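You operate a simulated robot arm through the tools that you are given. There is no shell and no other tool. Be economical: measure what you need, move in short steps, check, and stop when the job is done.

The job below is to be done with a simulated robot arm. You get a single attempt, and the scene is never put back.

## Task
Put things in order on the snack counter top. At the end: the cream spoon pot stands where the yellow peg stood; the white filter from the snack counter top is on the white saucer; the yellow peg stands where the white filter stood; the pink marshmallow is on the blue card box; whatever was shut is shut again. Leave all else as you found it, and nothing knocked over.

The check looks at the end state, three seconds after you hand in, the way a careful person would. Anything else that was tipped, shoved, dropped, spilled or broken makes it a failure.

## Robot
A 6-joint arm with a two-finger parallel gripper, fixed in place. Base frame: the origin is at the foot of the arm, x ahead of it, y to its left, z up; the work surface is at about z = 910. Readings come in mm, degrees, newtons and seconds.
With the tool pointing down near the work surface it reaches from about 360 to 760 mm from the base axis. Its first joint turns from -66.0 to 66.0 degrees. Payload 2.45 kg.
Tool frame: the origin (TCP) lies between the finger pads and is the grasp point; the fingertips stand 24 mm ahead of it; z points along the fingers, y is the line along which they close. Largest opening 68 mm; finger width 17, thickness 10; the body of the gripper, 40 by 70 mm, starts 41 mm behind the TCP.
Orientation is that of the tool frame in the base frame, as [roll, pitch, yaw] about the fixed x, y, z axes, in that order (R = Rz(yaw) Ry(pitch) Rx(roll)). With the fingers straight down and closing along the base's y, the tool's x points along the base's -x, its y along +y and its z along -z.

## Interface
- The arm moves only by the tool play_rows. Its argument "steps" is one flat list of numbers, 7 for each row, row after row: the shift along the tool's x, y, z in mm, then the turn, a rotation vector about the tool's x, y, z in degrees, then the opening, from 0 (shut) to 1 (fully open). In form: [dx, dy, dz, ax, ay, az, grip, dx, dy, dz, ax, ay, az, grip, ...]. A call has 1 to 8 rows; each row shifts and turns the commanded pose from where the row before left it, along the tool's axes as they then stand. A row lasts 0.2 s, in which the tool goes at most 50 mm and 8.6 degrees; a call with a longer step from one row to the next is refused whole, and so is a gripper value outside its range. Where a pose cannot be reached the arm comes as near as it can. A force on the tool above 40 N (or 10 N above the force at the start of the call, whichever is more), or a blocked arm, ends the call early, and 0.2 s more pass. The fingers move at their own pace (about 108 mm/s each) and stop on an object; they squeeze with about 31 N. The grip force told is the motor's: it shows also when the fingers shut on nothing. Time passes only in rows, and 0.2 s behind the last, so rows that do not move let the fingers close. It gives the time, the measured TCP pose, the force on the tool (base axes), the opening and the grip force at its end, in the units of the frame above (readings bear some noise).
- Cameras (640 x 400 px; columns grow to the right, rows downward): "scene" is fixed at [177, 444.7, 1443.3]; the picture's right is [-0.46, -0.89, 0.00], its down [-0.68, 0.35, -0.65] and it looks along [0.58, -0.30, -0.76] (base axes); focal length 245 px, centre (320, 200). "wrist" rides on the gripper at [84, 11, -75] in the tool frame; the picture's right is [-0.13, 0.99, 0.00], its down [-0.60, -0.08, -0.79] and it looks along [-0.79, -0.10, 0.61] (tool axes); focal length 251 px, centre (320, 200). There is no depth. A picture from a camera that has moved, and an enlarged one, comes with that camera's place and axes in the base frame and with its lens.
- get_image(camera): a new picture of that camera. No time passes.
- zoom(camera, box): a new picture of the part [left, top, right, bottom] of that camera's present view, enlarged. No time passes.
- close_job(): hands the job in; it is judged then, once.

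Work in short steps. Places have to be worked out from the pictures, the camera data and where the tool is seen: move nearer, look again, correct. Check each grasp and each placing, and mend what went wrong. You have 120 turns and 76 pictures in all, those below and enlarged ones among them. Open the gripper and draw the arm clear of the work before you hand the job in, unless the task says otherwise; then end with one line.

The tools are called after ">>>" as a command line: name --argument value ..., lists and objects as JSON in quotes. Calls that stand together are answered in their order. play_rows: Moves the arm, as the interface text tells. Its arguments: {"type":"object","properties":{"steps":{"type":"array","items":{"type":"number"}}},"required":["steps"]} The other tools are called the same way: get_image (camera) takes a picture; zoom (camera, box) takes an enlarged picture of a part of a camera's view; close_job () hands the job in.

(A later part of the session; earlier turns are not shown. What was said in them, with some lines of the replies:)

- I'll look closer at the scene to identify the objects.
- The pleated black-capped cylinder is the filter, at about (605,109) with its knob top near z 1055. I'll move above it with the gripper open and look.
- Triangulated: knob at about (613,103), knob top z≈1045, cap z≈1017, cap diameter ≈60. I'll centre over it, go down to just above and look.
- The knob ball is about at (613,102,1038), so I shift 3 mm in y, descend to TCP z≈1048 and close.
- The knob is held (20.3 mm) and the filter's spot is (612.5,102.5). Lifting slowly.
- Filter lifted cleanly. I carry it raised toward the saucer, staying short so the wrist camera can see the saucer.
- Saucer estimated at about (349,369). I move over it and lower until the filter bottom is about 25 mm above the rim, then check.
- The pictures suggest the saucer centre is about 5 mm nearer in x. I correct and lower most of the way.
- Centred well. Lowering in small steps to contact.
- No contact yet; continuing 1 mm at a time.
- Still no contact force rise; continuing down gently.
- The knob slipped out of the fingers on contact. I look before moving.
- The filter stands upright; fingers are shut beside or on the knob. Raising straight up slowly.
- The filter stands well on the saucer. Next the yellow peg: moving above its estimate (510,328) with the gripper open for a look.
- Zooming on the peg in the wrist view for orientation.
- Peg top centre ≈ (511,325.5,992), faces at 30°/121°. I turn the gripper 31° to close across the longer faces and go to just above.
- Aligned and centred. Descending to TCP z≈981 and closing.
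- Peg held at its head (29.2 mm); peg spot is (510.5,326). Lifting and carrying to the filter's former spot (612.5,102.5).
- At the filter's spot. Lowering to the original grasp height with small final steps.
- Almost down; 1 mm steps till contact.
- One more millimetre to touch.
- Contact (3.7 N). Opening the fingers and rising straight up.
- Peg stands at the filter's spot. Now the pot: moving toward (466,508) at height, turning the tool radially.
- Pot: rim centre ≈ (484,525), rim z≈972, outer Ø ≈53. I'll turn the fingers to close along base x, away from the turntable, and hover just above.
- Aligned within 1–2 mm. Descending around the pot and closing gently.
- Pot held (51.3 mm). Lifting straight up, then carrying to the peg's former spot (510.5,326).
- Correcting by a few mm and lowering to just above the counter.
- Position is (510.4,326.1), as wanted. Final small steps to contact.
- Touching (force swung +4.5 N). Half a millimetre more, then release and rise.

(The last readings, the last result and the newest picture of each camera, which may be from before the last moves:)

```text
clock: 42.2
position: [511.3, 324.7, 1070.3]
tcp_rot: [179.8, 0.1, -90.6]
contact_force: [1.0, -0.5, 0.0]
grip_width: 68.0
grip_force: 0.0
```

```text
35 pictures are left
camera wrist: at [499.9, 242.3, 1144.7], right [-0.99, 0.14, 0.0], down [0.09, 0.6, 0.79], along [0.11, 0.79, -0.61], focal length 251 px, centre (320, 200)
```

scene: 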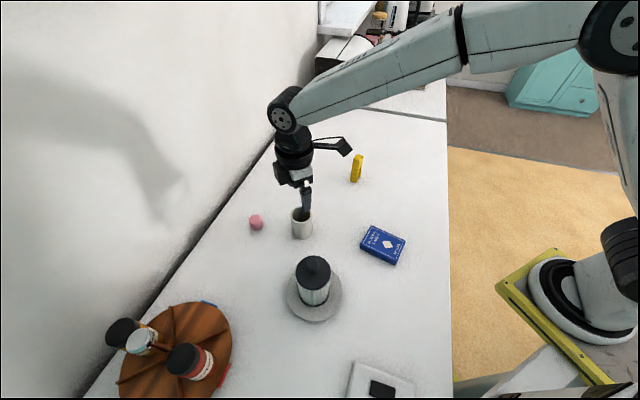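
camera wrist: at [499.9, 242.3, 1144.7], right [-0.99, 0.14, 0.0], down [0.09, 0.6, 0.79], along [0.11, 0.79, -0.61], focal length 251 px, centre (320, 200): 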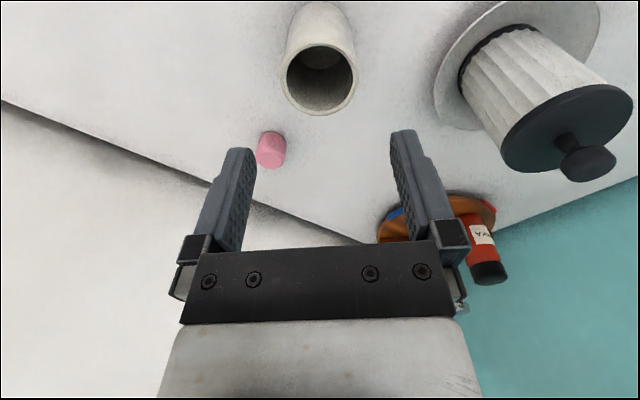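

Pot is standing at the peg's spot. Next the marshmallow, at about (582,426): moving above it.

>>> play_rows --steps '[-34, -23.4, 0, 0, 0, 0, 1, -34, -23.4, 0, 0, 0, 0, 1, -33, -23.4, 0, 0, 0, 0, 1, 0, 0, 30, 0, 0, 0, 1, 0, 0, 20, 0, 0, 0, 1, 0, 0, 0, 0, 0, 0, 1]'

>>> get_image --camera "wrist"

>>> zoom --camera "scene" --box '[220, 160, 340, 260]'

```text
clock: 43.6
position: [583.0, 425.4, 1019.2]
tcp_rot: [179.9, 0.1, -90.7]
contact_force: [-0.1, 1.2, 0.7]
grip_width: 68.0
grip_force: 0.0
```

```text
34 pictures are left
camera wrist: at [571.7, 343.3, 1093.8], right [-0.99, 0.14, 0.0], down [0.09, 0.6, 0.79], along [0.11, 0.79, -0.61], focal length 251 px, centre (320, 200)
```

wrist: 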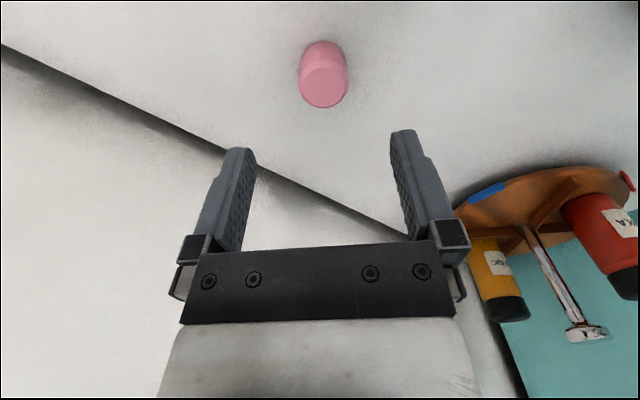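

```text
4.00 times, centred on (280, 210) of scene
camera zoom: at [177.0, 444.7, 1443.3], right [-0.46, -0.89, 0.0], down [-0.68, 0.35, -0.65], along [0.58, -0.3, -0.76], focal length 980 px, centre (480, 160)
```

zoom: 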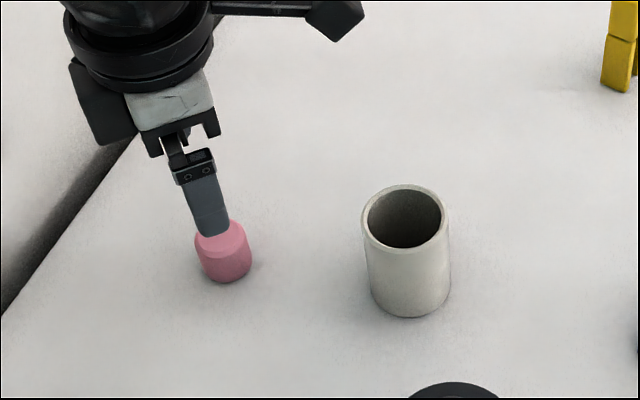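

Marshmallow is within 3 mm of the axis. Shifting 2.5 mm and descending to TCP z≈939 (tips 915), then closing.

>>> play_rows --steps '[0, 2.5, 20, 0, 0, 0, 1, 0, 0, 25, 0, 0, 0, 1, 0, 0, 25, 0, 0, 0, 1, 0, 0, 10, 0, 0, 0, 1, 0, 0, 0, 0, 0, 0, 1, 0, 0, 0, 0, 0, 0, 0.6, 0, 0, 0, 0, 0, 0, 0.0, 0, 0, 0, 0, 0, 0, 0]'

>>> get_image --camera "wrist"

```text
clock: 45.4
position: [578.8, 426.7, 939.8]
tcp_rot: [179.8, 0.1, -90.6]
contact_force: [-0.7, -0.6, 0.2]
grip_width: 29.8
grip_force: 31.1
```

```text
32 pictures are left
camera wrist: at [567.9, 343.7, 1014.7], right [-0.99, 0.14, 0.0], down [0.09, 0.6, 0.79], along [0.11, 0.79, -0.61], focal length 251 px, centre (320, 200)
```

wrist: 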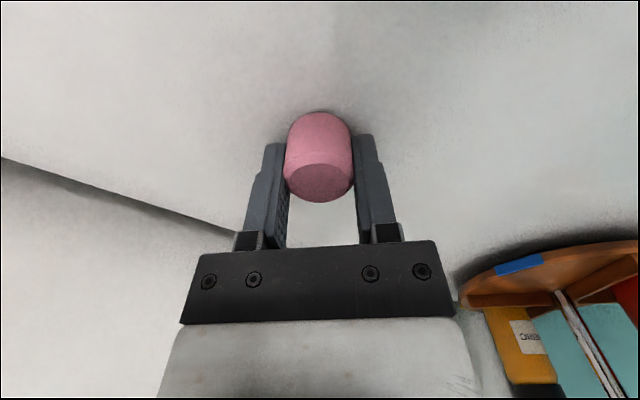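

Marshmallow held (29.8 mm). Lifting high, then carrying over to the card box near (378,170).

>>> play_rows --steps '[0, 0, -10, 0, 0, 0, 0, 0, 0, -30, 0, 0, 0, 0, 0, 0, -45, 0, 0, 0, 0, 0, 0, -45, 0, 0, 0, 0, 0, 0, 0, 0, 0, 0, 0]'

>>> play_rows --steps '[32, 24.8, 0, 0, 0, 0, 0, 32, 24.8, 0, 0, 0, 0, 0, 32, 24.8, 0, 0, 0, 0, 0, 32, 24.8, 0, 0, 0, 0, 0, 32, 24.8, 0, 0, 0, 0, 0, 32, 24.8, 0, 0, 0, 0, 0, 32, 24.8, 0, 0, 0, 0, 0, 32, 24.8, 0, 0, 0, 0, 0]'

>>> get_image --camera "wrist"

>>> get_image --camera "scene"

```text
clock: 46.6
position: [578.0, 426.5, 1068.6]
tcp_rot: [179.8, 0.1, -90.6]
contact_force: [-0.2, 0.2, -0.3]
grip_width: 29.6
grip_force: 30.9
```

```text
clock: 48.4
position: [378.2, 171.9, 1068.5]
tcp_rot: [179.9, 0.1, -90.5]
contact_force: [0.1, -0.2, -0.5]
grip_width: 29.7
grip_force: 31.2
```

```text
31 pictures are left
camera wrist: at [367.3, 88.8, 1144.0], right [-0.99, 0.14, 0.0], down [0.09, 0.6, 0.79], along [0.11, 0.79, -0.61], focal length 251 px, centre (320, 200)
```

wrist: 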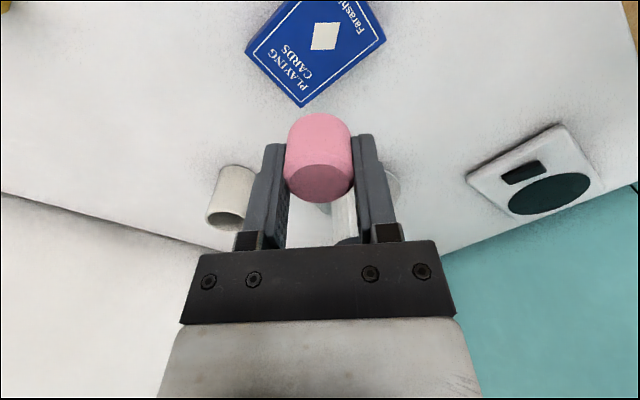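

```text
30 pictures are left
```

scene: 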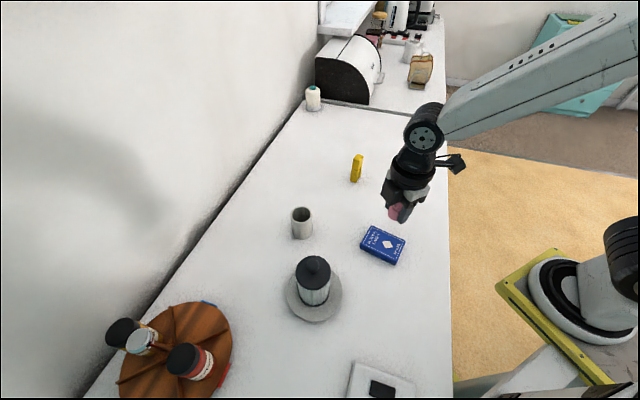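

Box centre works out to ≈ (381,171), right beneath the tool. Lowering to about 12 mm above its top and checking.

>>> play_rows --steps '[0, -2, 30, 0, 0, 0, 0, 0, 0, 30, 0, 0, 0, 0, 0, 0, 25, 0, 0, 0, 0, 0, 0, 10, 0, 0, 0, 0, 0, 0, 0, 0, 0, 0, 0]'

>>> get_image --camera "wrist"

>>> zoom --camera "scene" --box '[330, 180, 440, 280]'

```text
clock: 49.6
position: [380.7, 171.3, 974.4]
tcp_rot: [179.9, 0.2, -90.6]
contact_force: [0.6, -0.5, 0.5]
grip_width: 29.7
grip_force: 31.3
```

```text
29 pictures are left
camera wrist: at [369.3, 89.2, 1049.3], right [-0.99, 0.14, 0.0], down [0.09, 0.6, 0.79], along [0.11, 0.79, -0.61], focal length 251 px, centre (320, 200)
```

wrist: 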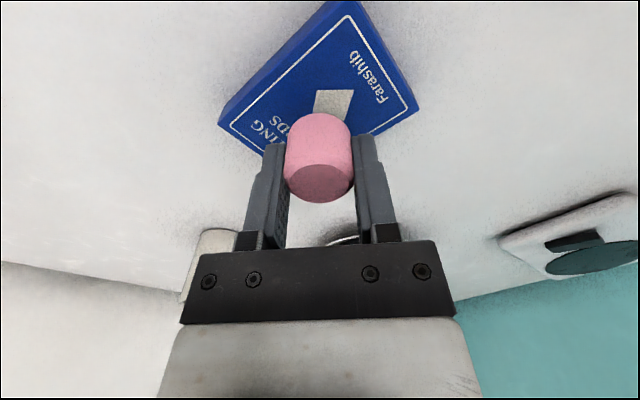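

```text
4.00 times, centred on (385, 230) of scene
camera zoom: at [177.0, 444.7, 1443.3], right [-0.46, -0.89, 0.0], down [-0.68, 0.35, -0.65], along [0.58, -0.3, -0.76], focal length 980 px, centre (60, 80)
```

zoom: 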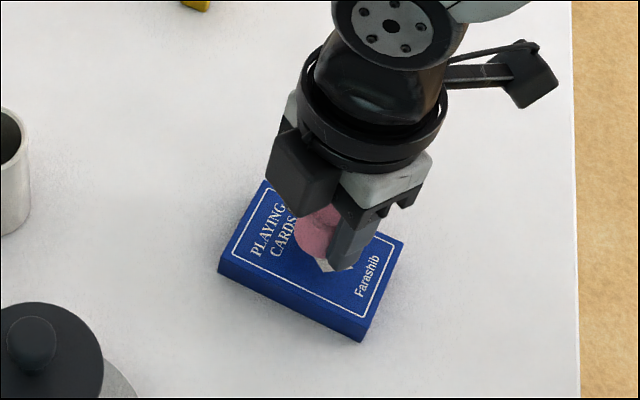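

Well over the box. Lowering in small steps, watching the force.

>>> play_rows --steps '[0, 0, 5, 0, 0, 0, 0, 0, 0, 3, 0, 0, 0, 0, 0, 0, 0, 0, 0, 0, 0]'

>>> play_rows --steps '[0, 0, 2, 0, 0, 0, 0, 0, 0, 0, 0, 0, 0, 0]'

>>> play_rows --steps '[0, 0, 1.5, 0, 0, 0, 0, 0, 0, 0, 0, 0, 0, 0]'

```text
clock: 50.4
position: [381.9, 173.6, 967.0]
tcp_rot: [179.9, 0.1, -90.6]
contact_force: [1.1, 0.5, 0.4]
grip_width: 29.4
grip_force: 31.4
```

```text
clock: 51.0
position: [380.2, 173.7, 963.7]
tcp_rot: [180.0, 0.1, -90.5]
contact_force: [0.1, -0.5, 0.0]
grip_width: 29.4
grip_force: 30.3
```

```text
clock: 51.6
position: [379.9, 172.6, 962.2]
tcp_rot: [179.8, 0.1, -90.6]
contact_force: [0.7, -0.5, -0.4]
grip_width: 29.6
grip_force: 31.2
```

No contact yet; continuing.

>>> play_rows --steps '[0, 0, 1.5, 0, 0, 0, 0, 0, 0, 0, 0, 0, 0, 0]'

>>> play_rows --steps '[0, 0, 1, 0, 0, 0, 0, 0, 0, 0, 0, 0, 0, 0]'

>>> zoom --camera "wrist" --box '[200, 60, 440, 210]'

```text
clock: 52.2
position: [379.4, 172.3, 961.5]
tcp_rot: [179.9, 0.1, -90.6]
contact_force: [0.0, 0.4, -1.1]
grip_width: 29.5
grip_force: 30.7
```

```text
clock: 52.8
position: [379.9, 174.3, 960.3]
tcp_rot: [179.9, 0.1, -90.7]
contact_force: [-1.2, 0.5, -0.3]
grip_width: 29.8
grip_force: 30.4
```

```text
2.67 times, centred on (320, 135) of wrist
camera zoom: at [369.3, 89.6, 1035.1], right [-0.99, 0.14, 0.0], down [0.09, 0.6, 0.79], along [0.11, 0.79, -0.61], focal length 670 px, centre (320, 373)
```

zoom: 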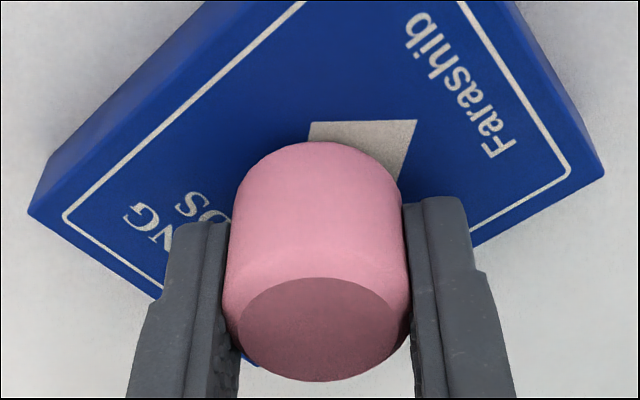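

Continuing 1 mm steps.

>>> play_rows --steps '[0, 0, 1, 0, 0, 0, 0, 0, 0, 0, 0, 0, 0, 0]'

>>> play_rows --steps '[0, 0, 1, 0, 0, 0, 0, 0, 0, 0, 0, 0, 0, 0]'

>>> play_rows --steps '[0, 0, 1, 0, 0, 0, 0, 0, 0, 0, 0, 0, 0, 0]'

```text
clock: 53.4
position: [380.3, 171.7, 958.9]
tcp_rot: [179.9, 0.1, -90.6]
contact_force: [0.4, 0.9, 1.2]
grip_width: 29.6
grip_force: 30.8
```

```text
clock: 54.0
position: [380.4, 172.6, 957.7]
tcp_rot: [179.8, 0.1, -90.6]
contact_force: [-0.6, 0.1, -0.7]
grip_width: 29.4
grip_force: 30.9
```

```text
clock: 54.6
position: [380.6, 172.7, 956.6]
tcp_rot: [-179.9, 0.1, -90.6]
contact_force: [-0.4, -0.9, 12.2]
grip_width: 29.8
grip_force: 30.6
```

Contact (12 N). Releasing and rising straight up.

>>> play_rows --steps '[0, 0, -0.8, 0, 0, 0, 0, 0, 0, 0, 0, 0, 0, 0.7, 0, 0, 0, 0, 0, 0, 0.9, 0, 0, 0, 0, 0, 0, 0.9, 0, 0, -15, 0, 0, 0, 0.9, 0, 0, -35, 0, 0, 0, 0.9, 0, 0, -45, 0, 0, 0, 1, 0, 0, -45, 0, 0, 0, 1]'

>>> get_image --camera "wrist"

>>> get_image --camera "scene"

```text
clock: 56.4
position: [380.5, 170.7, 1097.6]
tcp_rot: [179.9, 0.2, -90.6]
contact_force: [-0.6, -0.1, 0.2]
grip_width: 68.2
grip_force: 0.1
```

```text
26 pictures are left
camera wrist: at [370.4, 88.5, 1173.0], right [-0.99, 0.14, 0.0], down [0.09, 0.6, 0.79], along [0.11, 0.79, -0.61], focal length 251 px, centre (320, 200)
```

wrist: 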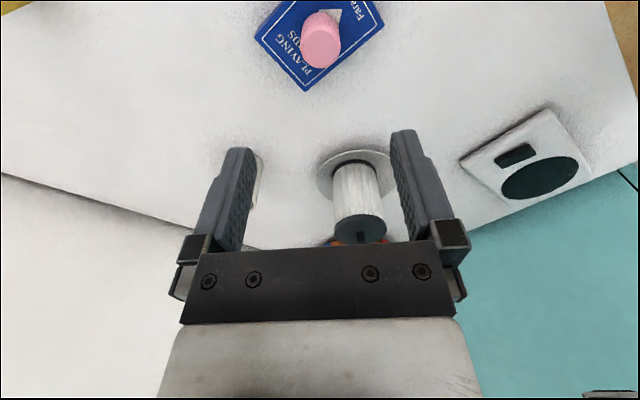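

```text
25 pictures are left
```

scene: 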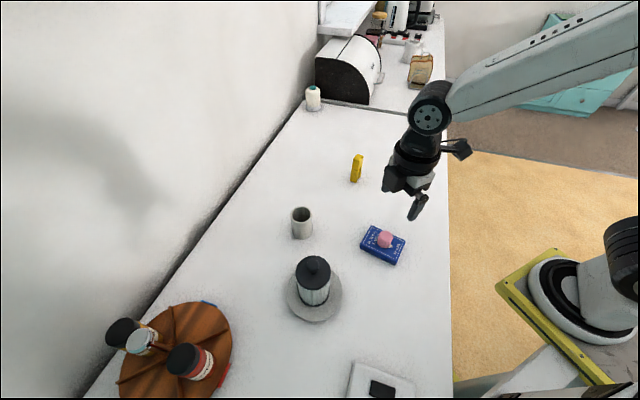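

Everything looks in place. I raise the arm clear and take a last close look.

>>> play_rows --steps '[0, 0, -40, 0, 0, 0, 1, 10, 0, -40, 0, 0, 0, 1, 20, 0, -30, 0, 0, 0, 1, 0, 0, 0, 0, 0, 0, 1]'

>>> zoom --camera "scene" --box '[260, 140, 420, 340]'

```text
clock: 57.4
position: [380.4, 141.1, 1209.3]
tcp_rot: [179.8, 0.2, -90.5]
contact_force: [-0.1, -0.6, -0.3]
grip_width: 68.1
grip_force: 0.0
```

```text
2.00 times, centred on (340, 240) of scene
camera zoom: at [177.0, 444.7, 1443.3], right [-0.46, -0.89, 0.0], down [-0.68, 0.35, -0.65], along [0.58, -0.3, -0.76], focal length 490 px, centre (280, 120)
```

zoom: 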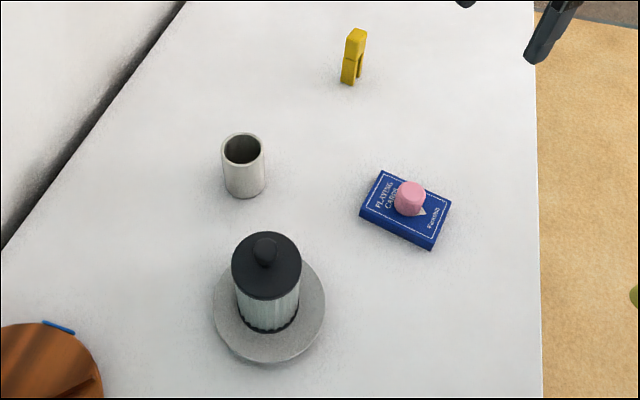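

All four items are upright and in place, nothing else has moved, and the arm is clear with the gripper open. Handing in.

>>> close_job

```text
The job is handed in.
```

I put all four items in place and handed the job in: the filter is on the saucer, the peg on the filter's old spot, the pot on the peg's old spot, and the marshmallow on the card box; nothing was opened or knocked over, though the filter's knob slipped from the grip as it touched the saucer, and it stayed upright.
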